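You operate a simulated robot arm through the tools that you are given. There is no shell and no other tool. Be economical: measure what you need, move in short steps, check, and stop when the job is done.

You are at the controls of a simulated two-armed robot. One attempt, no reset.

JOB
Dry both damp tiles in dryer drawer two with the air on 3.
Fine: they lie on the bench; wait till the dryer display reads DRY, then switch the heater off; leave the drawer shut. Where these are worked on the way, their far stop is far enough and under half their travel is too little: dryer drawer two.
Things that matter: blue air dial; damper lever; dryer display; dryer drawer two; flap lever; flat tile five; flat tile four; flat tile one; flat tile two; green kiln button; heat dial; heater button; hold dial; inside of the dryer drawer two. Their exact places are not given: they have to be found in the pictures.

The check looks at the end state, three seconds after you hand in, the way a careful person would. Anything else that was tipped, shoved, dropped, spilled or broken makes it a failure.

ROBOT AND FRAMES
Two 6-joint arms with three-finger grippers on one trunk, on a base that drives. Base frame: it is fixed to the floor where the robot stands at the start and does not move with it; the origin is under the middle of the robot, x ahead of it, y to its left, z up. Readings come in mm, rad, newtons and seconds.
The left shoulder is at the start at [21, 170, 1523], the right one opposite. With the tool pointing down near the work surface each hand reaches from about 100 to 320 mm from the robot's upright axis, wherever it stands, measured 20 degrees to its own side. Places, roughly: blue air dial [700, 0, 1100]; damper lever [300, 1600, 1200]; dryer display [800, 200, 1200]; dryer drawer two [800, 100, 800]; flap lever [700, -100, 1200]; green kiln button [500, 1100, 900]; heat dial [600, 1200, 900]; heater button [600, 200, 1100]; hold dial [600, 1000, 900]; inside of the dryer drawer two [800, 100, 800]; kiln latch [200, 1200, 1000]; kiln switch [500, 1000, 900]; red kiln button [500, 1000, 900]. Payload 2.2 kg a hand.
Tool frame (each hand has its own): the origin (TCP) lies between the finger pads and is the grasp point; the fingertips stand 25 mm ahead of it; z points along the fingers, y is the line along which they close. Largest opening 104 mm; the body of the gripper starts 74 mm behind the TCP.
Orientation is told as [roll, pitch, yaw] about the base's x, y, z axes, in that order, counted from this pose: with the fingers straight down and closing along the base's y, the tool's x points along the base's -x, its y along +y and its z along -z.

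CONTROLS
- The arms move only by the tool jog_arm. It takes "left_series", "right_series" or both (then of equal length, played together; a hand with none holds still); each is a list of rows, each a list of 7 numbers: the shift along the base's x, y, z in mm, then the turn, a rotation vector about the base's x, y, z in rad, then the opening, from 0 (shut) to 1 (fully open). In form: [[tx, ty, tz, wx, wy, wz, claw], ...]. A call has 1 to 12 rows; each row is the pose to reach, as a shift and turn from the pose commanded when the call began. Each row takes 0.2 s and may step no farther than 50 mm and 0.15 rad from the row before; otherwise, or with a gripper value out of range, the whole call is refused. A pose out of reach is approached as far as the arm can. The call stops where the force on the tool passes 40 N (or 10 N more than at its start, if that is more) or the arm is blocked; 0.2 s more then pass. Each finger halts on what it meets, pressing with about 31 N; the grip force reading is that of the motor and also rises with nothing between the fingers. The clock runs only during rows and for 0.2 s after the last one: add rows that repeat a pose to give the fingers time. It gives the time, the measured TCP pose, the force on the tool (base axes), the opening and the grip force at its end, in the units of the frame above (readings bear some noise), with the torque about the TCP (base axes, N m) and any sound that the robot's microphone picked up.
- Cameras (640 x 400 px; columns grow to the right, rows downward): "scene" is now at [135.4, 24.8, 1393.7]; the picture's right is [0.23, -0.97, 0.00], its down [-0.72, -0.17, -0.67] and it looks along [0.65, 0.15, -0.74] (base axes); focal length 240 px, centre (320, 200). "left" rides on the left gripper at [82, -3, -104] in its tool frame; the picture's right is [0.04, 1.00, 0.00], its down [-0.75, 0.03, -0.66] and it looks along [-0.66, 0.03, 0.75] (tool axes); focal length 256 px, centre (320, 200). "right" rides on the right gripper at [82, 3, -104] in its tool frame; the picture's right is [-0.04, 1.00, 0.00], its down [-0.75, -0.03, -0.66] and it looks along [-0.66, -0.03, 0.75] (tool axes); focal length 256 px, centre (320, 200).
- grab_frame(camera): a new picture of that camera. No time passes.
- slide_trunk(by): slides the trunk up (or, below 0, down) by that many mm; the arms and the scene camera ride with it, the base frame stays. It gives what a move gives, with no picture.
- steer(legs): drives the robot by 1 to 6 legs, each [ahead, left, turn to the left] in mm, mm and rad, along the robot's own axes; the way and the turn of a leg run together, so that a leg with both is an arc; at most 1500 mm and 3.142 rad a leg. The arms and the cameras ride along, it lands a little off, and it stops where it bumps. It gives what a move gives.
- head_to(pan, tilt): turns the head with the scene camera to pan (to the left, within 1.047 rad either way) and tilt (down, from -0.506 to 1.204), counted from straight ahead of the robot. It gives what a move gives.
- locate(camera, pixels): for up to 12 pixels [column, row] of the newest picture of that camera ("zoom" is the newest enlarged one), the place [x, y, z] in the base frame of the surface seen there, good to about 2 mm, but the place of the scene camera against the robot may be out by one fixed shift of up to 25 mm in any direction. No time passes.
- inspect(camera, box): a new picture of the part [left, top, right, bottom] of that camera's present view, enlarged. No time passes.
- sign_off(): hands the job in; it is judged then, once.

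Keep the steps short. Do not move on a guess: measure, check each grasp and each placing, and mend mistakes. In all there are 80 turns and 58 pictures (those below and enlarged ones count). Leave the grippers open and the arms clear of the work at the hand-in unless told otherwise, and finish with a single line.

The tools are called after ">>>" as a command line: name --argument value ..., lists and objects as JSON in quotes. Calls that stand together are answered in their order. jog_arm: Moves the arms, as the interface text tells. Its arguments: {"type":"object","properties":{"left_series":{"type":"array","items":{"type":"array","items":{"type":"number"}}},"right_series":{"type":"array","items":{"type":"array","items":{"type":"number"}}}},"required":[]} The other tools are called the same way: slide_trunk (by) slides the trunk up or down; steer (legs) drives the base; head_to (pan, tilt) turns the head that bears the scene camera; grab_frame (camera) takes a picture; locate (camera, pixels) gives the place of the surface under pixels of a picture; inspect (camera, box) takes an enlarged picture of a part of a camera's view; sign_off () hands the job in.

At the start:

```text
time_s: 0.0
left_ee_pos: [518.7, 355.6, 1150.2]
left_ee_rot: [0.0, 0.0, 0.001]
left_contact_force: [-0.4, -0.1, -0.4]
left_ft_torque: [0.02, -0.01, 0.02]
left_finger_gap: 103.8
left_grasp_force: 0.0
right_ee_pos: [579.9, -118.9, 1149.9]
right_ee_rot: [0.0, 0.002, -0.001]
right_contact_force: [0.8, -0.4, -0.2]
right_ft_torque: [-0.01, -0.02, -0.01]
right_finger_gap: 103.8
right_grasp_force: 0.0
trunk travel left (down, up): [-715.0, 27.0]
robot x, y, heading: [2.5, 3.3, 0.005]
head pan, tilt: [0.229, 0.834]
```

scene: 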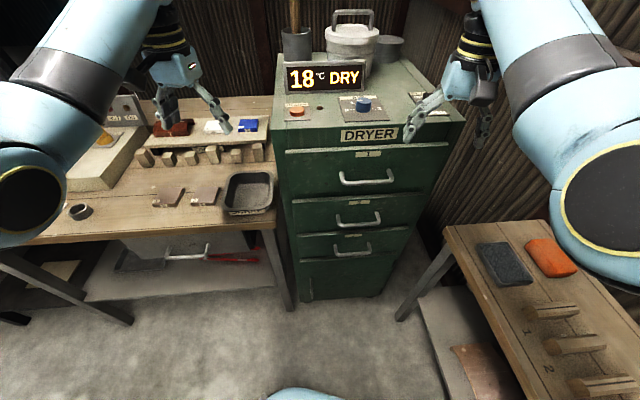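
right: 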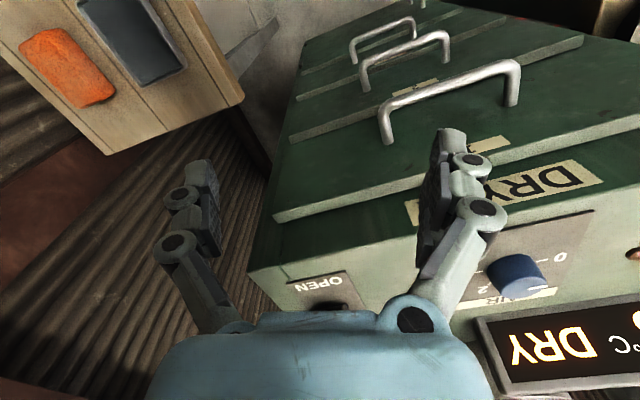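
left: 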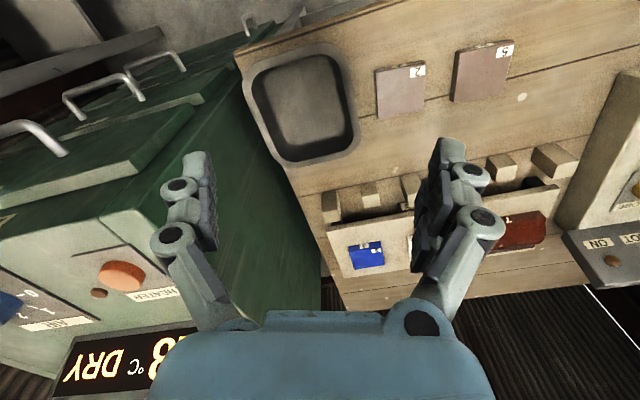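

I see a green dryer with three handled drawers, the display at 18 °C DRY, and two flat tiles on the bench. I'll enlarge the dryer panel, the tiles and the drawer labels.

>>> inspect --camera "scene" --box '[270, 50, 470, 175]'

>>> inspect --camera "scene" --box '[100, 90, 290, 220]'

>>> inspect --camera "scene" --box '[270, 130, 450, 300]'

```text
3.20 times, centred on (370, 112) of scene
```

zoom: 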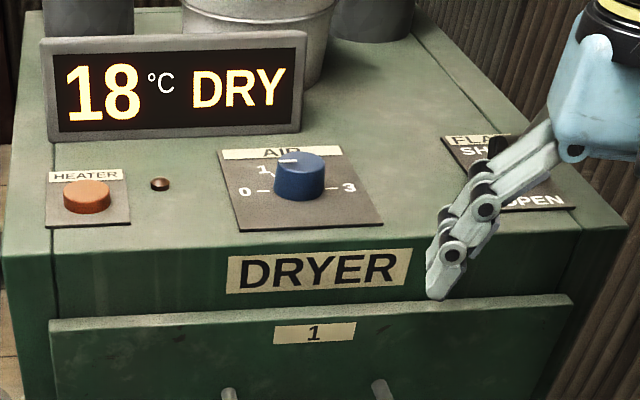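

```text
3.08 times, centred on (195, 155) of scene
```

zoom: 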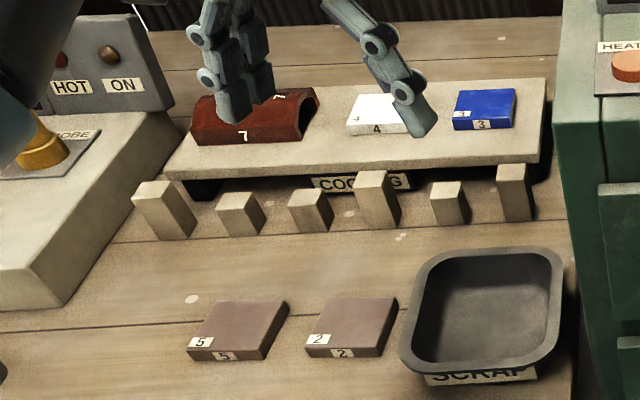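

```text
2.35 times, centred on (360, 215) of scene
```

zoom: 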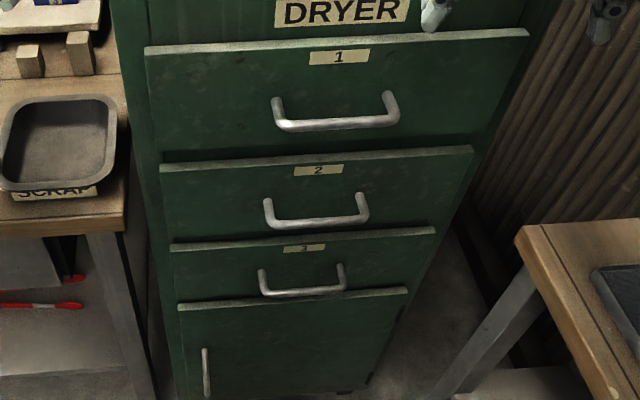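

Tiles 2 and 5 lie on the bench, the air dial seems to stand at 2, and the drawers are labelled 1, 2 and 3 from the top. Next I'll locate points with the hand cameras, which should be accurate, and the same points with the scene camera to find its shift.

>>> locate --camera "left" --pixels '[[378, 70], [424, 62], [378, 117], [426, 105], [460, 52], [513, 42], [454, 96], [503, 100], [122, 273], [8, 305], [98, 90], [148, 65]]'

>>> locate --camera "right" --pixels '[[515, 270], [510, 65], [390, 110], [445, 35], [365, 60], [412, 20], [353, 42], [323, 306], [640, 255], [548, 180], [240, 98], [405, 43]]'

>>> locate --camera "scene" --pixels '[[297, 109], [364, 102], [338, 219], [376, 215], [338, 250], [367, 246], [168, 196], [204, 196], [341, 176], [392, 172], [358, 223], [416, 92]]'

```text
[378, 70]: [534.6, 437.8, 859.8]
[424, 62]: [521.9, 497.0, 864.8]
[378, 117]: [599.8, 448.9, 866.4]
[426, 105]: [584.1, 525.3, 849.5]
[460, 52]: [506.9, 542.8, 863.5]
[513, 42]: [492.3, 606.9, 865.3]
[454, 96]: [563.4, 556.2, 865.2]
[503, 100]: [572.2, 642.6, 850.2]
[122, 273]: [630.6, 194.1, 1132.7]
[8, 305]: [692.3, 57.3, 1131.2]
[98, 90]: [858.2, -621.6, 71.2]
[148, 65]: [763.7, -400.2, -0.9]
```

```text
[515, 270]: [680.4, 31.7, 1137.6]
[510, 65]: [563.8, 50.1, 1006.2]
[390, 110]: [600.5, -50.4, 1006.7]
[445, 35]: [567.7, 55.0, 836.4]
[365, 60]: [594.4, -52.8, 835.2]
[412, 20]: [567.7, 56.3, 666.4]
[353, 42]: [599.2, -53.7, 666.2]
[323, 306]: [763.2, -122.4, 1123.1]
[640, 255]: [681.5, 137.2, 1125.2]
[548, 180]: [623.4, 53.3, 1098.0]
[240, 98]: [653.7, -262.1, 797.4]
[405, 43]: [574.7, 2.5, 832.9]
```

```text
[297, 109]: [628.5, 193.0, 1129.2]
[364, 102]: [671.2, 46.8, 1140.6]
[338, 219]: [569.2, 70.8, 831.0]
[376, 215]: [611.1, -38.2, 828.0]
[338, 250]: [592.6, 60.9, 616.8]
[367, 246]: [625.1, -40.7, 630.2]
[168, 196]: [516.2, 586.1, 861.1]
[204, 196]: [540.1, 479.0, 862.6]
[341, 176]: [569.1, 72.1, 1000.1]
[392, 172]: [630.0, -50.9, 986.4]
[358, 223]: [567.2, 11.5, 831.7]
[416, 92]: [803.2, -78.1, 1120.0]
```

The hand cameras and the scene camera agree to about 10–25 mm, and the dryer is yawed about 0.235 rad. Next I'll look closely at the dial and flap from the right camera and at the heater from the left.

>>> inspect --camera "right" --box '[440, 200, 640, 325]'

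>>> inspect --camera "right" --box '[270, 250, 390, 325]'

```text
3.20 times, centred on (540, 262) of right
```

zoom: 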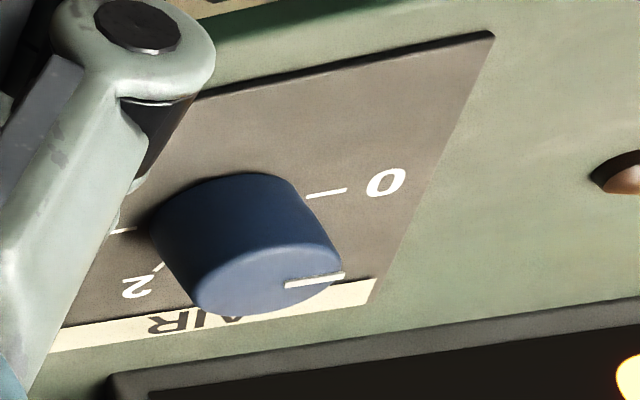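

```text
5.33 times, centred on (330, 288) of right
```

zoom: 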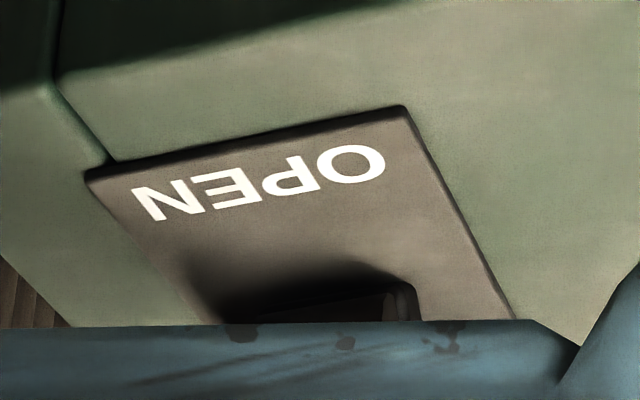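

The pointer is parallel to the 0 tick, so the air stands at 0. To uncover the top I'll lift the right hand and pull it back, then view the panel again.

>>> jog_arm --right_series '[[-20, -20, 40, 0, 0, 0, 1], [-50, -50, 70, 0, 0, 0, 1], [-90, -80, 70, 0, 0, 0, 1], [-130, -110, 70, 0, 0, 0, 1]]' --left_series '[[-20, 20, 40, 0, 0, 0, 1], [-50, 30, 70, 0, 0, 0, 1], [-90, 40, 70, 0, 0, 0, 1], [-130, 50, 70, 0, 0, 0, 1]]'

>>> grab_frame --camera "scene"

>>> inspect --camera "scene" --box '[275, 55, 475, 180]'

```text
refused: row 2 steps farther than a row can; nothing moved
```

```text
49 pictures are left
```

scene: 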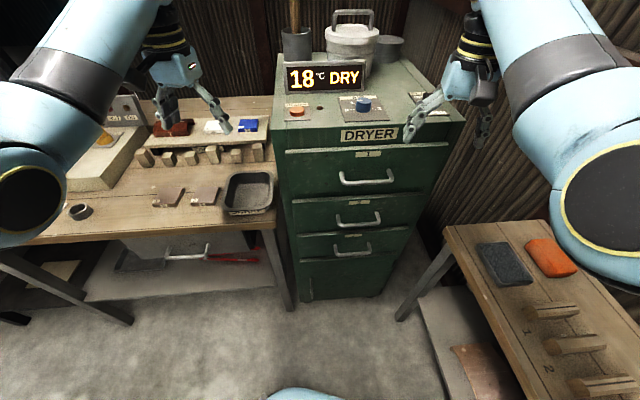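

```text
3.20 times, centred on (375, 118) of scene
```

zoom: 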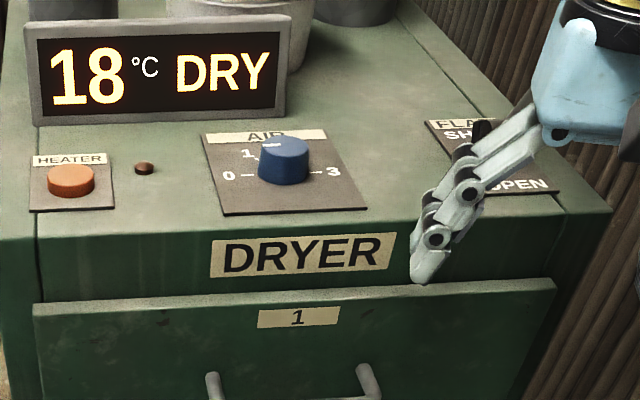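

One row stepped too far. I'll repeat the move with smaller steps.

>>> jog_arm --right_series '[[-20, -20, 30, 0, 0, 0, 1], [-50, -40, 60, 0, 0, 0, 1], [-85, -70, 70, 0, 0, 0, 1], [-120, -100, 70, 0, 0, 0, 1]]'

>>> inspect --camera "scene" --box '[275, 55, 475, 180]'

>>> locate --camera "zoom" --pixels '[[284, 148], [284, 180], [235, 175], [330, 171], [160, 20], [160, 120], [70, 172], [70, 205], [480, 120], [270, 148], [36, 18], [289, 18]]'

```text
time_s: 1.0
left_ee_pos: [517.7, 355.5, 1149.5]
left_ee_rot: [0.0, -0.001, 0.001]
left_contact_force: [0.2, -0.2, 0.7]
left_ft_torque: [0.04, -0.02, -0.02]
left_finger_gap: 104.1
left_grasp_force: 0.1
right_ee_pos: [517.5, -193.8, 1138.5]
right_ee_rot: [0.001, -0.002, 0.0]
right_contact_force: [-0.8, -0.8, -0.5]
right_ft_torque: [0.0, 0.0, 0.04]
right_finger_gap: 104.0
right_grasp_force: 0.0
right hand out of reach, approached as far as the arm can: row 2, 3, 4
trunk travel left (down, up): [-715.0, 27.0]
robot x, y, heading: [0.2, 2.5, 0.006]
head pan, tilt: [0.229, 0.834]
```

```text
3.20 times, centred on (375, 118) of scene
```

zoom: 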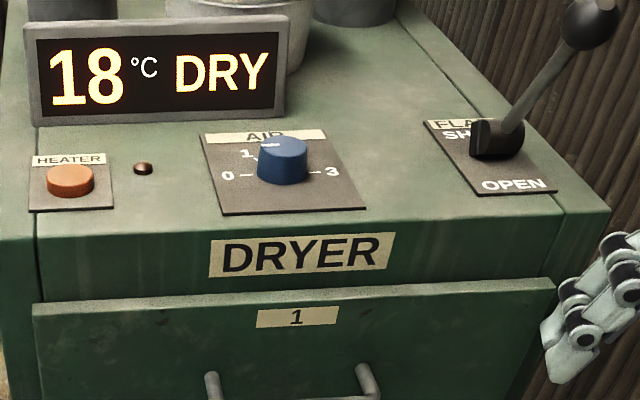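

```text
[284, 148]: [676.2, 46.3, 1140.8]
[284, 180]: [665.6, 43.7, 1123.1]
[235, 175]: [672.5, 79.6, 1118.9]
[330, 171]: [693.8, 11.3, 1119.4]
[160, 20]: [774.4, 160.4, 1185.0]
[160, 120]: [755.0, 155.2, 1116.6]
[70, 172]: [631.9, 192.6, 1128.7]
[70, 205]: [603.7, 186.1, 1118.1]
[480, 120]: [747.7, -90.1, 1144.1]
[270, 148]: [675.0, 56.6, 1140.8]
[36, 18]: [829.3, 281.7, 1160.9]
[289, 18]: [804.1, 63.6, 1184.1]
```

The flap lever leans back to SHUT and the air is at 0. The right hand cannot retreat upward, so I'll take it back and down, clear of the dryer, before I drive forward.

>>> jog_arm --right_series '[[-20, -15, -40, 0, 0, 0, 1], [-40, -30, -80, 0, 0, 0, 1], [-65, -40, -115, 0, 0, 0, 1], [-90, -40, -150, 0, 0, 0, 1], [-120, -40, -185, 0, 0, 0, 1]]'

```text
time_s: 2.2
left_ee_pos: [518.2, 355.3, 1149.1]
left_ee_rot: [0.001, 0.0, -0.001]
left_contact_force: [0.3, -0.5, -0.2]
left_ft_torque: [-0.03, 0.0, -0.02]
left_finger_gap: 104.1
left_grasp_force: 0.1
right_ee_pos: [398.8, -233.2, 956.0]
right_ee_rot: [-0.001, -0.003, 0.001]
right_contact_force: [0.3, 0.3, -0.7]
right_ft_torque: [0.01, 0.0, 0.01]
right_finger_gap: 103.9
right_grasp_force: 0.0
trunk travel left (down, up): [-715.0, 27.0]
robot x, y, heading: [-1.7, 2.0, 0.0]
head pan, tilt: [0.229, 0.834]
```

The right hand is clear. I'll raise the trunk 27 mm and drive 130 mm ahead so the left hand can reach the heater and dial.

>>> slide_trunk --by 26

>>> steer --legs '[[130, 0, 0]]'

```text
time_s: 2.9
left_ee_pos: [518.6, 355.2, 1174.7]
left_ee_rot: [-0.001, -0.001, 0.0]
left_contact_force: [0.0, 0.2, 0.3]
left_ft_torque: [0.02, 0.0, 0.0]
left_finger_gap: 104.0
left_grasp_force: 0.1
right_ee_pos: [399.2, -233.8, 985.0]
right_ee_rot: [-0.001, 0.0, 0.0]
right_contact_force: [-0.3, 0.3, 0.1]
right_ft_torque: [0.0, -0.01, 0.02]
right_finger_gap: 104.0
right_grasp_force: 0.1
trunk travel left (down, up): [-741.0, 1.0]
robot x, y, heading: [-3.8, -2.5, 0.004]
head pan, tilt: [0.229, 0.834]
```

```text
time_s: 4.2
left_ee_pos: [649.6, 355.4, 1175.4]
left_ee_rot: [0.001, 0.002, -0.001]
left_contact_force: [-0.4, -0.3, 0.0]
left_ft_torque: [0.03, 0.0, 0.0]
left_finger_gap: 104.0
left_grasp_force: 0.0
right_ee_pos: [529.9, -233.5, 984.5]
right_ee_rot: [0.001, -0.001, -0.002]
right_contact_force: [0.6, 0.0, 0.6]
right_ft_torque: [-0.03, 0.0, -0.02]
right_finger_gap: 104.1
right_grasp_force: 0.1
trunk travel left (down, up): [-741.0, 1.0]
robot x, y, heading: [131.0, -0.7, 0.002]
head pan, tilt: [0.229, 0.834]
```

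The drive went as planned. The left hand now goes over towards the dial at about z 1190, for a look with its own camera.

>>> jog_arm --left_series '[[0, -45, 10, 0, 0, 0, 1], [-5, -90, 15, 0, 0, 0, 0.9], [-10, -135, 15, 0, 0, 0, 0.8], [-10, -180, 15, 0, 0, 0, 0.7], [-10, -225, 15, 0, 0, 0, 0.7], [-5, -265, 15, 0, 0, 0, 0.7], [0, -300, 15, 0, 0, 0, 0.7]]'

>>> grab_frame --camera "left"

```text
time_s: 5.8
left_ee_pos: [663.2, 157.3, 1171.9]
left_ee_rot: [0.13, 0.0, 0.085]
left_contact_force: [-0.6, -0.3, -0.8]
left_ft_torque: [-0.02, 0.05, -0.03]
left_finger_gap: 72.8
left_grasp_force: 0.0
left hand out of reach, approached as far as the arm can: row 1, 2, 3, 4, 5, 7
right_ee_pos: [529.7, -233.5, 984.2]
right_ee_rot: [0.002, 0.002, -0.001]
right_contact_force: [-0.4, -0.1, -0.2]
right_ft_torque: [0.02, 0.02, 0.01]
right_finger_gap: 103.7
right_grasp_force: 0.2
trunk travel left (down, up): [-741.0, 1.0]
robot x, y, heading: [134.1, 3.6, -0.005]
head pan, tilt: [0.229, 0.834]
stopped in row 7 (left hand): the arm was blocked; the commanded pose is now the measured one
```

```text
46 pictures are left
```

left: 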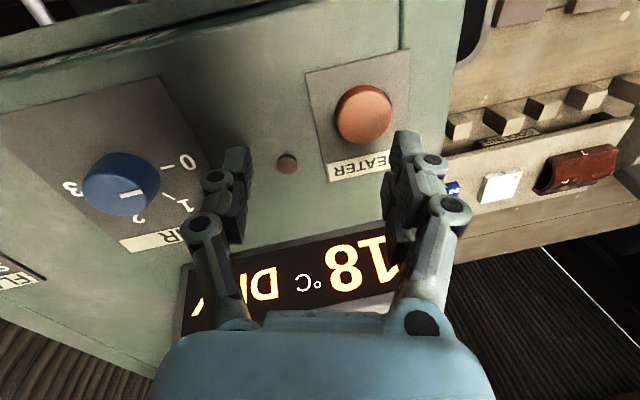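

The left arm ran out of range crossing inward, with its tilt now 0.13. It needs the robot turned to the right. First I'll straighten the hand so the heater button sits between the fingers, then back off.

>>> jog_arm --left_series '[[-5, 25, 5, -0.06, 0, -0.04, 0.9], [-10, 45, 8, -0.13, 0, -0.085, 1], [-10, 45, 8, -0.13, 0, -0.085, 1]]'

```text
time_s: 6.6
left_ee_pos: [658.3, 201.8, 1170.9]
left_ee_rot: [-0.004, 0.005, 0.0]
left_contact_force: [0.6, -0.2, 0.0]
left_ft_torque: [0.01, -0.02, 0.01]
left_finger_gap: 104.1
left_grasp_force: 0.0
left hand out of reach, approached as far as the arm can: row 2, 3
right_ee_pos: [529.3, -233.0, 985.1]
right_ee_rot: [0.002, 0.0, -0.001]
right_contact_force: [0.0, 0.3, -0.3]
right_ft_torque: [0.01, 0.01, 0.0]
right_finger_gap: 104.1
right_grasp_force: 0.2
trunk travel left (down, up): [-741.0, 1.0]
robot x, y, heading: [128.5, -4.7, 0.002]
head pan, tilt: [0.229, 0.834]
```

The heater button is now between the fingers. I'll back off 150 mm and turn 0.5 rad to the right, so the dryer lies on the left arm's side.

>>> steer --legs '[[-150, 0, 0], [0, 0, -0.5]]'

>>> head_to --pan 0.7 --tilt 0.75

>>> grab_frame --camera "scene"

```text
time_s: 9.4
left_ee_pos: [538.2, -86.0, 1171.3]
left_ee_rot: [-0.002, 0.006, -0.519]
left_contact_force: [-0.3, -1.3, 0.3]
left_ft_torque: [-0.03, -0.02, -0.03]
left_finger_gap: 104.0
left_grasp_force: 0.1
right_ee_pos: [210.8, -399.8, 984.0]
right_ee_rot: [0.002, -0.002, -0.518]
right_contact_force: [0.0, -0.4, 0.2]
right_ft_torque: [-0.03, -0.02, -0.02]
right_finger_gap: 104.0
right_grasp_force: 0.0
trunk travel left (down, up): [-741.0, 1.0]
robot x, y, heading: [-20.6, -3.0, -0.526]
head pan, tilt: [0.229, 0.834]
```

```text
time_s: 10.4
left_ee_pos: [538.0, -86.1, 1171.3]
left_ee_rot: [-0.002, 0.006, -0.519]
left_contact_force: [0.0, -0.1, -0.2]
left_ft_torque: [0.0, -0.02, -0.03]
left_finger_gap: 104.1
left_grasp_force: 0.2
right_ee_pos: [209.1, -400.6, 984.1]
right_ee_rot: [0.0, 0.001, -0.519]
right_contact_force: [-0.8, 0.1, -0.2]
right_ft_torque: [0.02, 0.02, 0.01]
right_finger_gap: 103.8
right_grasp_force: 0.0
trunk travel left (down, up): [-741.0, 1.0]
robot x, y, heading: [-18.9, -3.4, -0.521]
head pan, tilt: [0.7, 0.75]
```

```text
45 pictures are left
```

scene: 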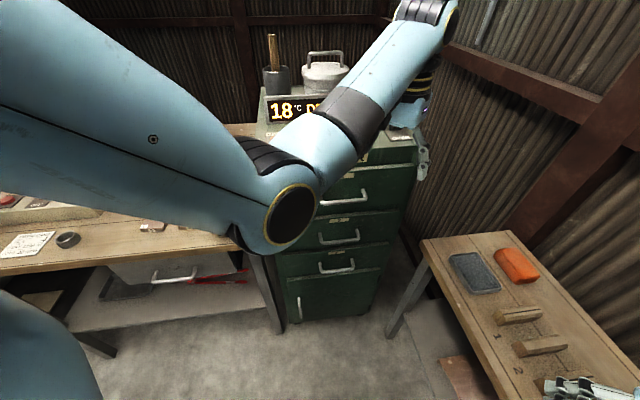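

The left elbow now hangs in front, which is fine. I'll drive 180 mm to the left, so the hand ends in front of the dial, perpendicular to its approach, and then check with the left camera.

>>> steer --legs '[[0, 180, 0]]'

>>> grab_frame --camera "left"

```text
time_s: 11.9
left_ee_pos: [626.9, 73.4, 1171.2]
left_ee_rot: [-0.003, 0.004, -0.513]
left_contact_force: [-0.5, 0.7, 0.0]
left_ft_torque: [-0.02, 0.04, 0.04]
left_finger_gap: 103.8
left_grasp_force: 0.1
right_ee_pos: [300.4, -243.1, 984.7]
right_ee_rot: [0.0, 0.0, -0.514]
right_contact_force: [0.0, 0.0, -1.9]
right_ft_torque: [-0.05, 0.01, -0.01]
right_finger_gap: 104.2
right_grasp_force: 0.1
trunk travel left (down, up): [-741.0, 1.0]
robot x, y, heading: [68.2, 158.1, -0.513]
head pan, tilt: [0.7, 0.75]
```

```text
44 pictures are left
```

left: 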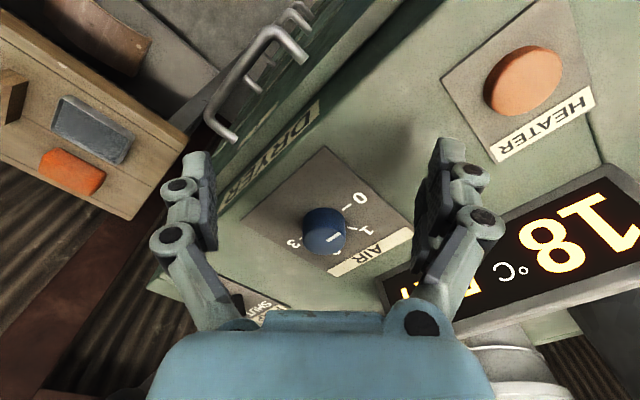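

>>> inspect --camera "left" --box '[250, 160, 410, 260]'

>>> locate --camera "zoom" --pixels '[[308, 292], [340, 330], [230, 260], [390, 260], [440, 150], [140, 332], [470, 270], [310, 220]]'

>>> locate --camera "left" --pixels '[[530, 80], [325, 238], [410, 280], [636, 200], [265, 25]]'

```text
4.00 times, centred on (330, 210) of left
```

zoom: 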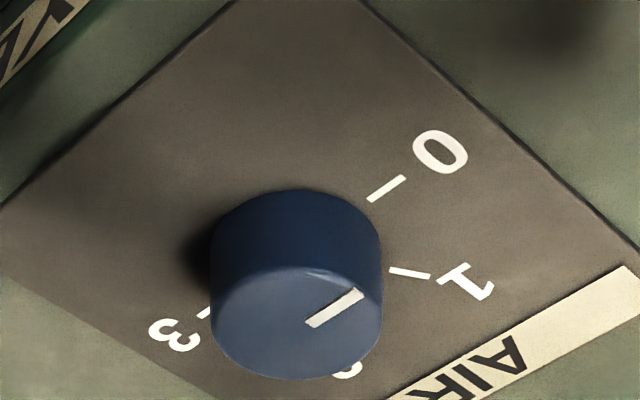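

```text
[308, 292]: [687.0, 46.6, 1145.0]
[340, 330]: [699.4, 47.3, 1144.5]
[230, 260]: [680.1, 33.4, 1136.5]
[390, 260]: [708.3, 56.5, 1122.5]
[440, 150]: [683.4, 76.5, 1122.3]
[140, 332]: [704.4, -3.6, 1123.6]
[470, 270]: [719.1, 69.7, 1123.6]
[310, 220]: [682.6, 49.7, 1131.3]
```

```text
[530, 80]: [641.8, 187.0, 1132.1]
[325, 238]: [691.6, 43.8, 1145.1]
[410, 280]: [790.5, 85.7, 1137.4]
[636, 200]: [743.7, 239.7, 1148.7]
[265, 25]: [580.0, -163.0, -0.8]
```

The pointer sits at 0, and the knob top centre is about (694, 41, 1145). Before driving ahead I'll check where the left elbow sits relative to the dryer.

>>> locate --camera "scene" --pixels '[[290, 215], [265, 250], [230, 240], [320, 200]]'

```text
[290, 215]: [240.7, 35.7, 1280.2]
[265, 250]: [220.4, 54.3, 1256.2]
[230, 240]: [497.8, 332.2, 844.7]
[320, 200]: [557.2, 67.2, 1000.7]
```

The elbow is high, above z 1250, so nothing is in the way. Driving 65 mm ahead.

>>> steer --legs '[[65, 0, 0]]'

>>> grab_frame --camera "left"

```text
time_s: 12.8
left_ee_pos: [683.4, 39.1, 1169.6]
left_ee_rot: [-0.001, 0.006, -0.513]
left_contact_force: [0.1, 1.1, -0.9]
left_ft_torque: [0.04, 0.06, 0.01]
left_finger_gap: 103.9
left_grasp_force: 0.0
right_ee_pos: [357.4, -276.2, 984.4]
right_ee_rot: [-0.001, 0.002, -0.515]
right_contact_force: [1.0, -0.6, -0.3]
right_ft_torque: [0.02, 0.05, -0.03]
right_finger_gap: 104.3
right_grasp_force: 0.2
trunk travel left (down, up): [-741.0, 1.0]
robot x, y, heading: [123.5, 121.8, -0.51]
head pan, tilt: [0.7, 0.75]
```

```text
42 pictures are left
```

left: 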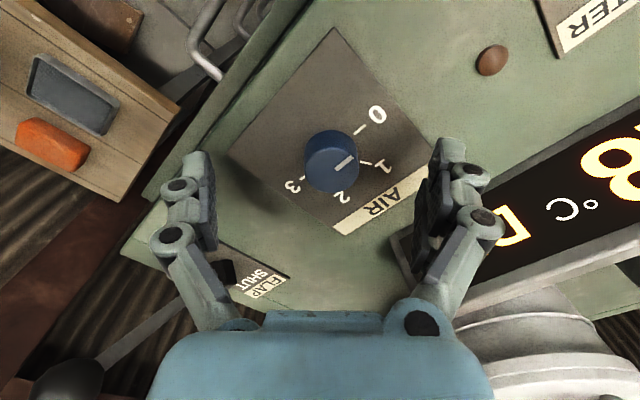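

The fingers straddle the knob. I'll measure the knob's top centre, the display top and the flap lever before descending.

>>> inspect --camera "left" --box '[280, 100, 400, 220]'

>>> locate --camera "left" --pixels '[[336, 165], [310, 163], [359, 160], [332, 190], [70, 370], [150, 330], [470, 310], [570, 260], [302, 188], [362, 128]]'

```text
3.33 times, centred on (340, 160) of left
```

zoom: 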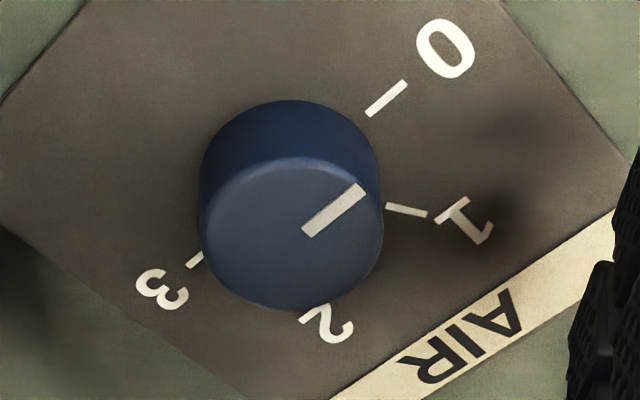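

```text
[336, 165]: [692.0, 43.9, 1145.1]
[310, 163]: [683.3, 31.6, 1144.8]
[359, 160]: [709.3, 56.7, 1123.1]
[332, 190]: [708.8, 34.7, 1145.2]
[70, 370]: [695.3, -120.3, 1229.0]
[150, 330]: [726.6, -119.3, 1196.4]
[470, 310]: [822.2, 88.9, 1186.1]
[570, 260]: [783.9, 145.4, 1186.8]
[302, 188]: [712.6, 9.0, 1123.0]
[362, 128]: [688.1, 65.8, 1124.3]
```

Knob centre is about (694, 40), its top at 1145, the plate at 1123 and the display top at 1187. I'll centre over it, go down to z 1153 and close on the knob.

>>> jog_arm --left_series '[[6, 0, 0, 0, 0, 0, 0.7], [10.6, 1, -5, 0, 0, 0, 0.6], [10.6, 1, -12, 0, 0, 0, 0.6], [10.6, 1, -17, 0, 0, 0, 0.5], [10.6, 1, -17, 0, 0, 0, 0.2], [10.6, 1, -17, 0, 0, 0, 0.1], [10.6, 1, -17, 0, 0, 0, 0.1]]'

```text
time_s: 14.4
left_ee_pos: [694.8, 41.5, 1153.1]
left_ee_rot: [-0.002, 0.002, -0.513]
left_contact_force: [2.9, 5.1, 2.5]
left_ft_torque: [0.29, 0.06, 0.0]
left_finger_gap: 34.8
left_grasp_force: 44.9
right_ee_pos: [357.2, -275.5, 984.8]
right_ee_rot: [0.0, -0.001, -0.516]
right_contact_force: [0.3, -0.1, -0.2]
right_ft_torque: [0.01, 0.01, 0.0]
right_finger_gap: 104.2
right_grasp_force: 0.0
trunk travel left (down, up): [-741.0, 1.0]
robot x, y, heading: [121.7, 128.0, -0.514]
head pan, tilt: [0.7, 0.75]
```

The knob is gripped, gap 34.8 mm. I'll turn it clockwise by 1.5 rad.

>>> jog_arm --left_series '[[0, 0, 0, 0, 0, -0.14, 0.1], [0, 0, 0, 0, 0, -0.28, 0.1], [0, 0, 0, 0, 0, -0.42, 0.1], [0, 0, 0, 0, 0, -0.56, 0.1], [0, 0, 0, 0, 0, -0.7, 0.1], [0, 0, 0, 0, 0, -0.84, 0.1], [0, 0, 0, 0, 0, -0.98, 0.1], [0, 0, 0, 0, 0, -1.12, 0.1], [0, 0, 0, 0, 0, -1.26, 0.1], [0, 0, 0, 0, 0, -1.4, 0.1], [0, 0, 0, 0, 0, -1.5, 0.1]]'

>>> inspect --camera "left" --box '[240, 60, 400, 160]'

```text
time_s: 16.9
left_ee_pos: [694.0, 42.3, 1152.7]
left_ee_rot: [-0.003, 0.003, -2.018]
left_contact_force: [5.8, 5.5, 1.4]
left_ft_torque: [0.54, -0.29, 0.02]
left_finger_gap: 34.5
left_grasp_force: 44.9
right_ee_pos: [357.7, -274.9, 985.3]
right_ee_rot: [-0.001, -0.001, -0.515]
right_contact_force: [-0.5, 0.0, 0.4]
right_ft_torque: [0.02, 0.01, -0.01]
right_finger_gap: 104.0
right_grasp_force: 0.1
trunk travel left (down, up): [-741.0, 1.0]
robot x, y, heading: [125.3, 121.2, -0.512]
head pan, tilt: [0.7, 0.75]
```

```text
4.00 times, centred on (320, 110) of left
```

zoom: 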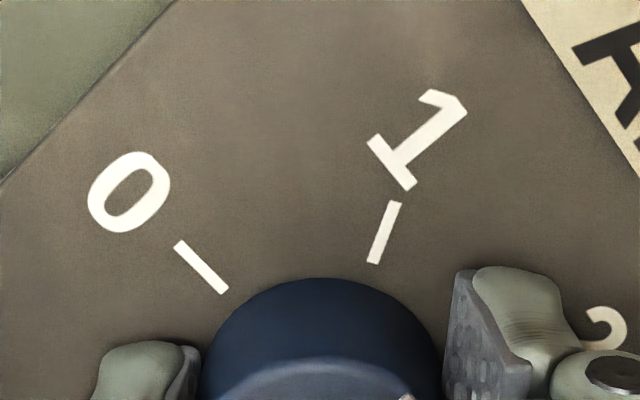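

The knob turned with the hand (pointer now near the right-hand finger). I'll open, swing back 1.5 rad around the knob and grip again.

>>> jog_arm --left_series '[[0, 0, 0, 0, 0, 0, 0.6], [0, 0, 0, 0, 0, 0, 0.6], [0, 0, 2, 0, 0, 0.15, 0.6], [0, 0, 2, 0, 0, 0.3, 0.6], [0, 0, 2, 0, 0, 0.45, 0.6], [0, 0, 2, 0, 0, 0.6, 0.6], [0, 0, 2, 0, 0, 0.75, 0.6], [0, 0, 2, 0, 0, 0.9, 0.6], [0, 0, 2, 0, 0, 1.05, 0.6], [0, 0, 2, 0, 0, 1.2, 0.6], [0, 0, 2, 0, 0, 1.35, 0.6], [0, 0, 2, 0, 0, 1.5, 0.6]]'

>>> inspect --camera "left" --box '[240, 60, 420, 180]'

```text
time_s: 19.4
left_ee_pos: [693.6, 40.0, 1155.6]
left_ee_rot: [-0.001, 0.005, -0.513]
left_contact_force: [-1.1, -0.2, 0.0]
left_ft_torque: [0.0, 0.0, 0.03]
left_finger_gap: 62.5
left_grasp_force: 0.1
right_ee_pos: [356.8, -275.2, 984.4]
right_ee_rot: [0.0, 0.001, -0.515]
right_contact_force: [-0.9, 0.3, 0.0]
right_ft_torque: [0.01, 0.01, 0.02]
right_finger_gap: 104.0
right_grasp_force: 0.0
trunk travel left (down, up): [-741.0, 1.0]
robot x, y, heading: [121.0, 124.8, -0.515]
head pan, tilt: [0.7, 0.75]
```

```text
3.33 times, centred on (330, 120) of left
```

zoom: 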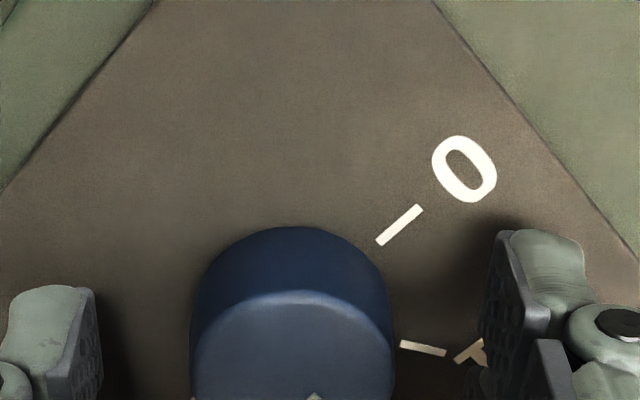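

Gripping the knob again and turning another 1.5 rad.

>>> jog_arm --left_series '[[0, 0, -2, 0, 0, 0, 0.1], [0, 0, -2, 0, 0, 0, 0.1], [0, 0, -2, 0, 0, -0.15, 0.1], [0, 0, -2, 0, 0, -0.3, 0.1], [0, 0, -2, 0, 0, -0.45, 0.1], [0, 0, -2, 0, 0, -0.6, 0.1], [0, 0, -2, 0, 0, -0.75, 0.1], [0, 0, -2, 0, 0, -0.9, 0.1], [0, 0, -2, 0, 0, -1.05, 0.1], [0, 0, -2, 0, 0, -1.2, 0.1], [0, 0, -2, 0, 0, -1.35, 0.1], [0, 0, -2, 0, 0, -1.5, 0.1]]'

>>> jog_arm --left_series '[[0, 0, 0, 0, 0, -0.1, 0.1], [0, 0, 0, 0, 0, -0.1, 0.6], [0, 0, 0, 0, 0, -0.1, 0.7], [0, 0, 7, 0, 0, -0.1, 0.8], [0, 0, 14, 0, 0, -0.1, 1]]'

>>> grab_frame --camera "left"

```text
time_s: 22.1
left_ee_pos: [693.5, 41.4, 1154.0]
left_ee_rot: [-0.002, 0.004, -2.017]
left_contact_force: [6.2, 7.5, 9.3]
left_ft_torque: [0.18, -0.32, -0.01]
left_finger_gap: 34.9
left_grasp_force: 45.0
right_ee_pos: [357.0, -275.7, 985.5]
right_ee_rot: [-0.001, -0.001, -0.516]
right_contact_force: [-0.5, 0.0, -0.6]
right_ft_torque: [0.0, 0.0, -0.01]
right_finger_gap: 104.2
right_grasp_force: 0.0
trunk travel left (down, up): [-741.0, 1.0]
robot x, y, heading: [122.4, 123.8, -0.515]
head pan, tilt: [0.7, 0.75]
```

```text
time_s: 23.2
left_ee_pos: [694.4, 39.9, 1168.4]
left_ee_rot: [-0.004, 0.005, -2.114]
left_contact_force: [0.2, 0.2, -0.4]
left_ft_torque: [0.0, -0.04, -0.01]
left_finger_gap: 104.0
left_grasp_force: 0.1
right_ee_pos: [358.3, -276.1, 984.6]
right_ee_rot: [0.002, 0.0, -0.515]
right_contact_force: [-0.2, -0.4, 0.6]
right_ft_torque: [0.03, -0.01, 0.02]
right_finger_gap: 104.0
right_grasp_force: 0.1
trunk travel left (down, up): [-741.0, 1.0]
robot x, y, heading: [128.1, 121.6, -0.52]
head pan, tilt: [0.7, 0.75]
```

```text
38 pictures are left
```

left: 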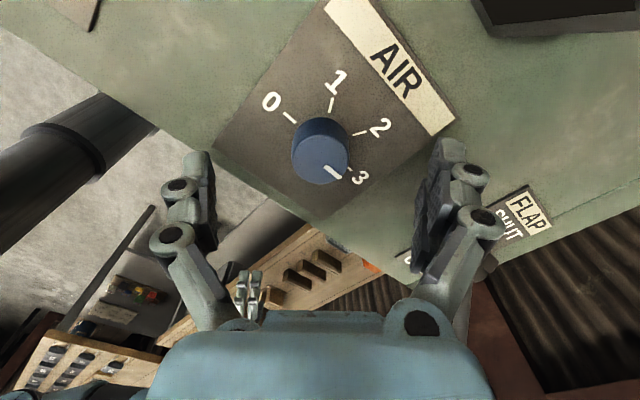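

The pointer is at 3. I'll swing the hand back and drive back the way I came.

>>> jog_arm --left_series '[[0, 0, 3, 0, 0, 0.15, 1], [0, 0, 3, 0, 0, 0.3, 1], [0, 0, 3, 0, 0, 0.45, 1], [0, 0, 3, 0, 0, 0.6, 1], [0, 0, 3, 0, 0, 0.75, 1], [0, 0, 3, 0, 0, 0.9, 1], [0, 0, 3, 0, 0, 1.05, 1], [0, 0, 3, 0, 0, 1.2, 1], [0, 0, 3, 0, 0, 1.35, 1], [0, 0, 3, 0, 0, 1.5, 1], [0, 0, 3, 0, 0, 1.6, 1]]'

>>> steer --legs '[[-80, 0, 0], [-130, -150, 0]]'

```text
time_s: 25.6
left_ee_pos: [692.8, 40.8, 1168.4]
left_ee_rot: [-0.001, 0.005, -0.511]
left_contact_force: [0.1, 0.6, -0.1]
left_ft_torque: [0.01, -0.01, 0.01]
left_finger_gap: 104.0
left_grasp_force: 0.0
right_ee_pos: [356.7, -275.8, 984.8]
right_ee_rot: [0.0, -0.001, -0.515]
right_contact_force: [0.2, -0.6, 0.2]
right_ft_torque: [0.01, -0.01, 0.02]
right_finger_gap: 103.9
right_grasp_force: 0.0
trunk travel left (down, up): [-741.0, 1.0]
robot x, y, heading: [121.8, 125.7, -0.511]
head pan, tilt: [0.7, 0.75]
```

```text
time_s: 27.9
left_ee_pos: [436.0, 11.3, 1170.3]
left_ee_rot: [-0.001, 0.003, -0.518]
left_contact_force: [-0.8, 0.1, 0.3]
left_ft_torque: [-0.02, 0.0, 0.04]
left_finger_gap: 104.2
left_grasp_force: 0.0
right_ee_pos: [99.3, -302.5, 984.7]
right_ee_rot: [0.003, 0.0, -0.516]
right_contact_force: [-1.0, 0.2, -0.8]
right_ft_torque: [0.0, 0.01, 0.01]
right_finger_gap: 104.2
right_grasp_force: 0.1
trunk travel left (down, up): [-741.0, 1.0]
robot x, y, heading: [-131.1, 96.6, -0.52]
head pan, tilt: [0.7, 0.75]
```

The air is set. For the drawer I'll use the right arm with horizontal fingers closing vertically on the handle bar. I'm driving back to a spot facing the dryer squarely, then taking a look.

>>> steer --legs '[[-88, -142, 0], [0, 0, 0.76]]'

>>> head_to --pan 0.0 --tilt 0.6

>>> grab_frame --camera "scene"

```text
time_s: 31.4
left_ee_pos: [195.2, 347.1, 1169.3]
left_ee_rot: [-0.002, 0.006, 0.242]
left_contact_force: [-0.2, -0.3, 0.1]
left_ft_torque: [-0.01, -0.05, 0.02]
left_finger_gap: 103.9
left_grasp_force: 0.0
right_ee_pos: [167.0, -114.7, 984.2]
right_ee_rot: [0.0, 0.0, 0.242]
right_contact_force: [0.6, -0.6, 0.4]
right_ft_torque: [-0.01, -0.03, 0.0]
right_finger_gap: 104.1
right_grasp_force: 0.1
trunk travel left (down, up): [-741.0, 1.0]
robot x, y, heading: [-279.8, 14.4, 0.242]
head pan, tilt: [0.7, 0.75]
```

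```text
time_s: 32.4
left_ee_pos: [194.0, 346.3, 1170.9]
left_ee_rot: [-0.004, 0.006, 0.243]
left_contact_force: [1.2, -0.2, 0.7]
left_ft_torque: [-0.01, -0.05, -0.01]
left_finger_gap: 103.8
left_grasp_force: 0.1
right_ee_pos: [167.4, -113.6, 985.1]
right_ee_rot: [0.001, 0.001, 0.241]
right_contact_force: [-0.4, -0.2, -0.1]
right_ft_torque: [0.0, -0.01, -0.03]
right_finger_gap: 103.9
right_grasp_force: 0.1
trunk travel left (down, up): [-741.0, 1.0]
robot x, y, heading: [-271.8, 15.9, 0.243]
head pan, tilt: [0.0, 0.6]
```

```text
37 pictures are left
```

scene: 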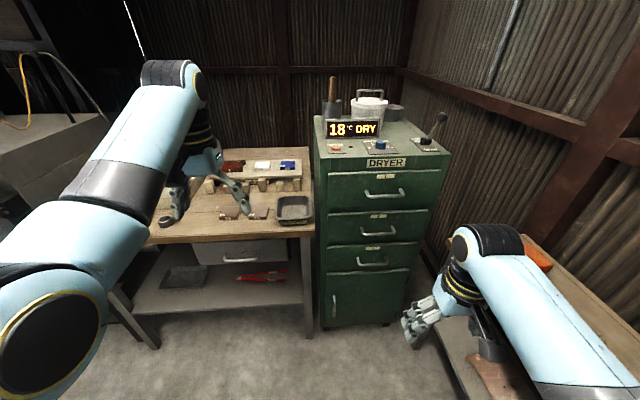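

I'll measure the bench edges before lowering the trunk.

>>> locate --camera "scene" --pixels '[[160, 240], [310, 230], [445, 310], [455, 360], [560, 250], [490, 375], [378, 234], [625, 330], [440, 272], [470, 325]]'

```text
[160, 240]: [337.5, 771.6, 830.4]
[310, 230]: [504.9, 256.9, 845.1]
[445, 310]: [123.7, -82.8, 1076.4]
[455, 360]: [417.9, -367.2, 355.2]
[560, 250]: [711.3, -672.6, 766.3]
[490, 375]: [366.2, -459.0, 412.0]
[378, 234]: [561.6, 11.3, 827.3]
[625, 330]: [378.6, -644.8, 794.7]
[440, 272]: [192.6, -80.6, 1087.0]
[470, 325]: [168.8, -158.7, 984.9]
```

Both hands are clear of the benches. I'll lower the trunk 400 mm and yaw the right hand by 1.57 rad so it closes along the drawer's direction.

>>> slide_trunk --by -400

>>> jog_arm --right_series '[[0, 0, 0, 0, 0, 0.14, 1], [0, 0, 0, 0, 0, 0.28, 1], [0, 0, 0, 0, 0, 0.42, 1], [0, 0, 0, 0, 0, 0.56, 1], [0, 0, 0, 0, 0, 0.7, 1], [0, 0, 0, 0, 0, 0.84, 1], [0, 0, 0, 0, 0, 0.98, 1], [0, 0, 0, 0, 0, 1.12, 1], [0, 0, 0, 0, 0, 1.26, 1], [0, 0, 0, 0, 0, 1.4, 1], [0, 0, 0, 0, 0, 1.5, 1], [0, 0, 0, 0, 0, 1.57, 1]]'

```text
time_s: 36.2
left_ee_pos: [187.6, 345.0, 740.4]
left_ee_rot: [-0.002, 0.058, 0.242]
left_contact_force: [0.3, -0.2, -0.5]
left_ft_torque: [0.01, 0.0, 0.02]
left_finger_gap: 103.9
left_grasp_force: 0.1
right_ee_pos: [167.4, -114.8, 585.5]
right_ee_rot: [-0.001, -0.001, 0.244]
right_contact_force: [-0.8, -0.3, 0.4]
right_ft_torque: [0.01, 0.0, 0.0]
right_finger_gap: 103.8
right_grasp_force: 0.0
trunk travel left (down, up): [-341.0, 401.0]
robot x, y, heading: [-277.3, 15.9, 0.241]
head pan, tilt: [0.0, 0.6]
```

```text
time_s: 38.9
left_ee_pos: [187.8, 345.2, 740.8]
left_ee_rot: [-0.001, 0.057, 0.244]
left_contact_force: [0.0, 0.0, -1.2]
left_ft_torque: [0.01, 0.01, 0.0]
left_finger_gap: 104.0
left_grasp_force: 0.1
right_ee_pos: [167.8, -114.1, 584.2]
right_ee_rot: [0.002, 0.0, 1.815]
right_contact_force: [0.0, 0.1, 0.5]
right_ft_torque: [-0.01, -0.03, -0.02]
right_finger_gap: 104.0
right_grasp_force: 0.1
trunk travel left (down, up): [-341.0, 401.0]
robot x, y, heading: [-276.8, 17.0, 0.243]
head pan, tilt: [0.0, 0.6]
```

Next I pitch the right hand up to horizontal, moving it ahead and up so the wrist stays where it is.

>>> jog_arm --right_series '[[33.9, 8.3, 2.4, 0.0337, -0.1359, 0, 1], [67.1, 16.5, 9.7, 0.0674, -0.2718, 0, 1], [99, 24.3, 21.7, 0.1011, -0.4077, 0, 1], [129, 31.7, 38.1, 0.1347, -0.5435, 0, 1], [156.4, 38.4, 58.8, 0.1684, -0.6794, 0, 1], [180.8, 44.4, 83.1, 0.2021, -0.8153, 0, 1], [201.6, 49.5, 110.8, 0.2358, -0.9512, 0, 1], [218.5, 53.7, 141, 0.2695, -1.0871, 0, 1], [231.1, 56.8, 173.5, 0.3032, -1.223, 0, 1], [239.2, 58.8, 207.5, 0.3368, -1.3588, 0, 1], [242.2, 59.5, 232.3, 0.3609, -1.4559, 0, 1], [242.7, 59.6, 249.8, 0.3777, -1.5238, 0, 1]]'

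>>> grab_frame --camera "scene"

>>> grab_frame --camera "right"

```text
time_s: 41.5
left_ee_pos: [187.8, 344.4, 742.0]
left_ee_rot: [-0.002, 0.057, 0.242]
left_contact_force: [0.9, -0.2, -0.1]
left_ft_torque: [0.01, -0.02, 0.01]
left_finger_gap: 104.2
left_grasp_force: 0.1
right_ee_pos: [409.2, -51.7, 834.5]
right_ee_rot: [-1.571, 0.0, 1.812]
right_contact_force: [-0.2, 0.0, 0.6]
right_ft_torque: [-0.02, 0.02, -0.01]
right_finger_gap: 104.0
right_grasp_force: 0.0
trunk travel left (down, up): [-341.0, 401.0]
robot x, y, heading: [-277.5, 12.8, 0.239]
head pan, tilt: [0.0, 0.6]
```

```text
36 pictures are left
```

scene: 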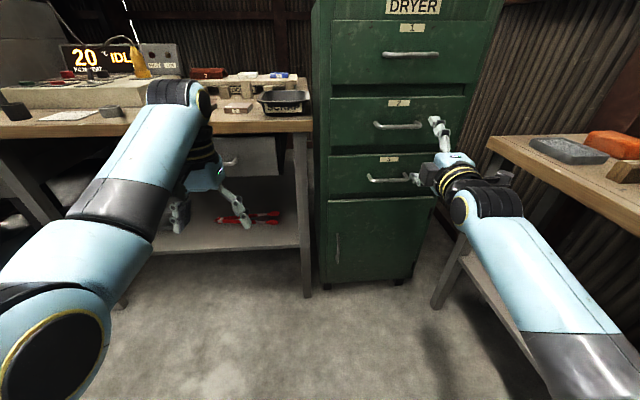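

```text
35 pictures are left
```

right: 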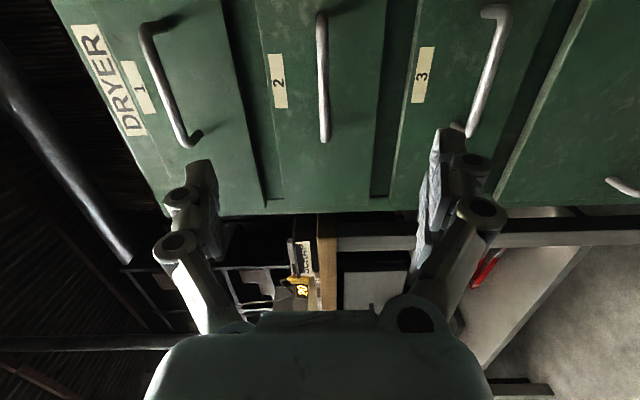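

The pose is right: handle 2 runs at column ~322, midway between the fingers. Measuring it with the right camera.

>>> locate --camera "right" --pixels '[[321, 18], [322, 78], [325, 136], [240, 80], [375, 60], [300, 120], [372, 185], [270, 100], [165, 75]]'

```text
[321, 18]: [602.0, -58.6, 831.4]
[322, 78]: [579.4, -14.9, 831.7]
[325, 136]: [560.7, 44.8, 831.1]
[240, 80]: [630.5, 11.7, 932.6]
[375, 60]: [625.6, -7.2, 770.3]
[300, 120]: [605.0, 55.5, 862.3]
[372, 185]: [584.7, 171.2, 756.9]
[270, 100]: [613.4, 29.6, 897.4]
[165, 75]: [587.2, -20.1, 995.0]
```

The bar centre is at depth ~564 along the drawer axis and z 831, 45 mm off the face, and the hand is laterally centred. I'll drive 120 mm ahead, then jog the remaining ~57 mm and close.

>>> steer --legs '[[120, 0, 0]]'

```text
time_s: 42.7
left_ee_pos: [303.6, 373.6, 740.6]
left_ee_rot: [0.0, 0.059, 0.242]
left_contact_force: [0.3, 0.7, -0.5]
left_ft_torque: [0.0, 0.04, -0.04]
left_finger_gap: 104.0
left_grasp_force: 0.0
right_ee_pos: [524.0, -26.8, 833.1]
right_ee_rot: [-1.567, -0.001, 1.812]
right_contact_force: [0.0, -0.2, 0.7]
right_ft_torque: [0.0, -0.02, 0.04]
right_finger_gap: 103.7
right_grasp_force: 0.2
trunk travel left (down, up): [-341.0, 401.0]
robot x, y, heading: [-160.1, 41.6, 0.24]
head pan, tilt: [0.0, 0.6]
```

>>> jog_arm --right_series '[[29, 7.2, -1, 0, 0, 0, 1], [58.2, 14.4, -2, 0, 0, 0, 1], [58.2, 14.4, -2, 0, 0, 0, 0.6], [58.2, 14.4, -2, 0, 0, 0, 0.3], [58.2, 14.4, -2, 0, 0, 0, 0], [58.2, 14.4, -2, 0, 0, 0, 0], [58.2, 14.4, -2, 0, 0, 0, 0]]'

>>> grab_frame --camera "right"

```text
time_s: 44.3
left_ee_pos: [303.6, 373.6, 742.4]
left_ee_rot: [-0.003, 0.061, 0.243]
left_contact_force: [-0.8, 0.9, 0.0]
left_ft_torque: [-0.03, 0.0, 0.01]
left_finger_gap: 103.9
left_grasp_force: 0.0
right_ee_pos: [580.5, -10.6, 830.9]
right_ee_rot: [-1.566, -0.002, 1.814]
right_contact_force: [1.9, 1.0, -3.7]
right_ft_torque: [0.44, 0.16, -0.46]
right_finger_gap: 6.1
right_grasp_force: 33.0
trunk travel left (down, up): [-341.0, 401.0]
robot x, y, heading: [-165.1, 46.4, 0.247]
head pan, tilt: [0.0, 0.6]
```

```text
34 pictures are left
```

right: 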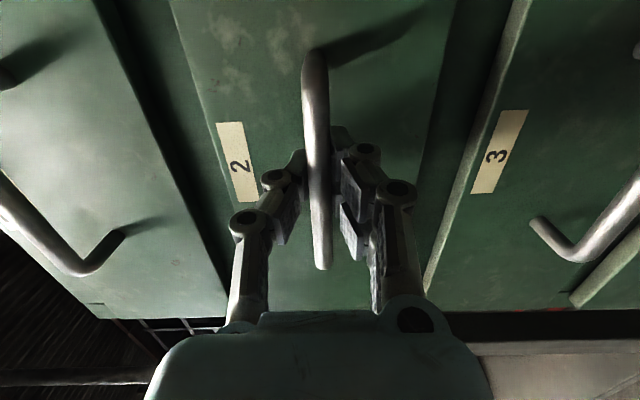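

The fingers are closed on bar 2, gap 6.1 mm, force 33. I'll pull 100 mm straight out.

>>> jog_arm --right_series '[[-14.6, -3.6, 0, 0, 0, 0, 0], [-29.1, -7.2, 0, 0, 0, 0, 0], [-48.5, -12, 0, 0, 0, 0, 0], [-68, -16.8, 0, 0, 0, 0, 0], [-87.4, -21.7, 0, 0, 0, 0, 0], [-106.8, -26.5, 0, 0, 0, 0, 0]]'

>>> grab_frame --camera "right"

```text
time_s: 45.7
left_ee_pos: [302.0, 374.0, 741.4]
left_ee_rot: [-0.001, 0.058, 0.245]
left_contact_force: [0.3, 0.1, 0.1]
left_ft_torque: [0.03, 0.0, -0.01]
left_finger_gap: 104.1
left_grasp_force: 0.1
right_ee_pos: [473.9, -35.1, 831.4]
right_ee_rot: [-1.568, 0.0, 1.814]
right_contact_force: [-1.1, 1.0, -3.8]
right_ft_torque: [0.05, -0.01, -0.04]
right_finger_gap: 0.0
right_grasp_force: 27.9
trunk travel left (down, up): [-341.0, 401.0]
robot x, y, heading: [-158.3, 45.8, 0.244]
head pan, tilt: [0.0, 0.6]
```

```text
33 pictures are left
```

right: 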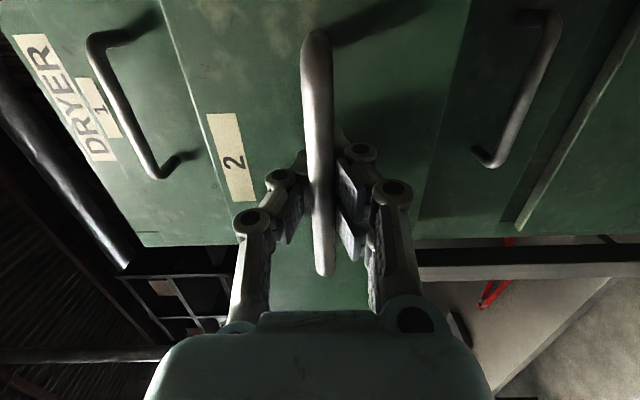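

Drawer 2 has come out, but the gap reads 0, so the grip may have slipped off. Measuring the bar and face.

>>> locate --camera "right" --pixels '[[317, 100], [322, 240], [318, 180], [230, 100], [245, 160], [400, 120], [130, 120]]'

>>> inspect --camera "right" --box '[240, 100, 420, 220]'

```text
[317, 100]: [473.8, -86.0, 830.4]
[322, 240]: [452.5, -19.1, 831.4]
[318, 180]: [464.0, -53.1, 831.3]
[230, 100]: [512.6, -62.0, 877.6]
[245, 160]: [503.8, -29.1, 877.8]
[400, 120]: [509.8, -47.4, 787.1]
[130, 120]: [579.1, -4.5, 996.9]
```

```text
3.33 times, centred on (330, 160) of right
```

zoom: 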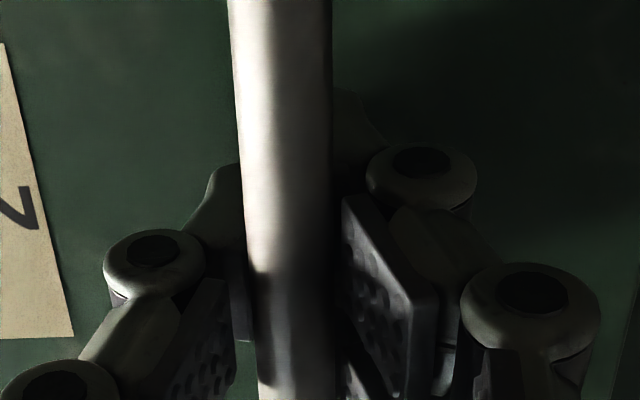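

The bar sits about 8 mm behind the pads with the fingers hooked behind it. The drawer is out about 120 mm. I'll pull on by driving 100 mm back.

>>> steer --legs '[[-100, 0, 0]]'

>>> grab_frame --camera "right"

>>> locate --camera "right" --pixels '[[317, 100], [322, 240], [318, 180], [230, 100], [245, 160], [400, 120], [130, 120]]'

```text
time_s: 46.8
left_ee_pos: [202.7, 347.7, 740.8]
left_ee_rot: [-0.001, 0.058, 0.243]
left_contact_force: [-0.7, 0.3, -0.3]
left_ft_torque: [0.01, 0.03, 0.03]
left_finger_gap: 103.8
left_grasp_force: 0.1
right_ee_pos: [373.1, -62.0, 830.0]
right_ee_rot: [-1.569, -0.001, 1.812]
right_contact_force: [-2.1, -0.7, -3.7]
right_ft_torque: [0.01, -0.02, -0.01]
right_finger_gap: 0.1
right_grasp_force: 29.0
trunk travel left (down, up): [-341.0, 401.0]
robot x, y, heading: [-262.2, 17.9, 0.243]
head pan, tilt: [0.0, 0.6]
```

```text
31 pictures are left
```

right: 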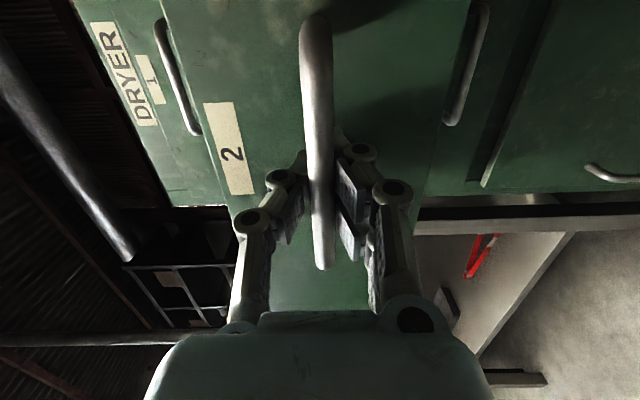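

```text
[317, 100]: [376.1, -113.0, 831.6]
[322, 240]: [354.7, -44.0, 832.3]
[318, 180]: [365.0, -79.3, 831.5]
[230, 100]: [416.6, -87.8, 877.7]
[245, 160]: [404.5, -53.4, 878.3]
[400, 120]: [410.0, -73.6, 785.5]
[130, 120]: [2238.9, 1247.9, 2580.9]
```

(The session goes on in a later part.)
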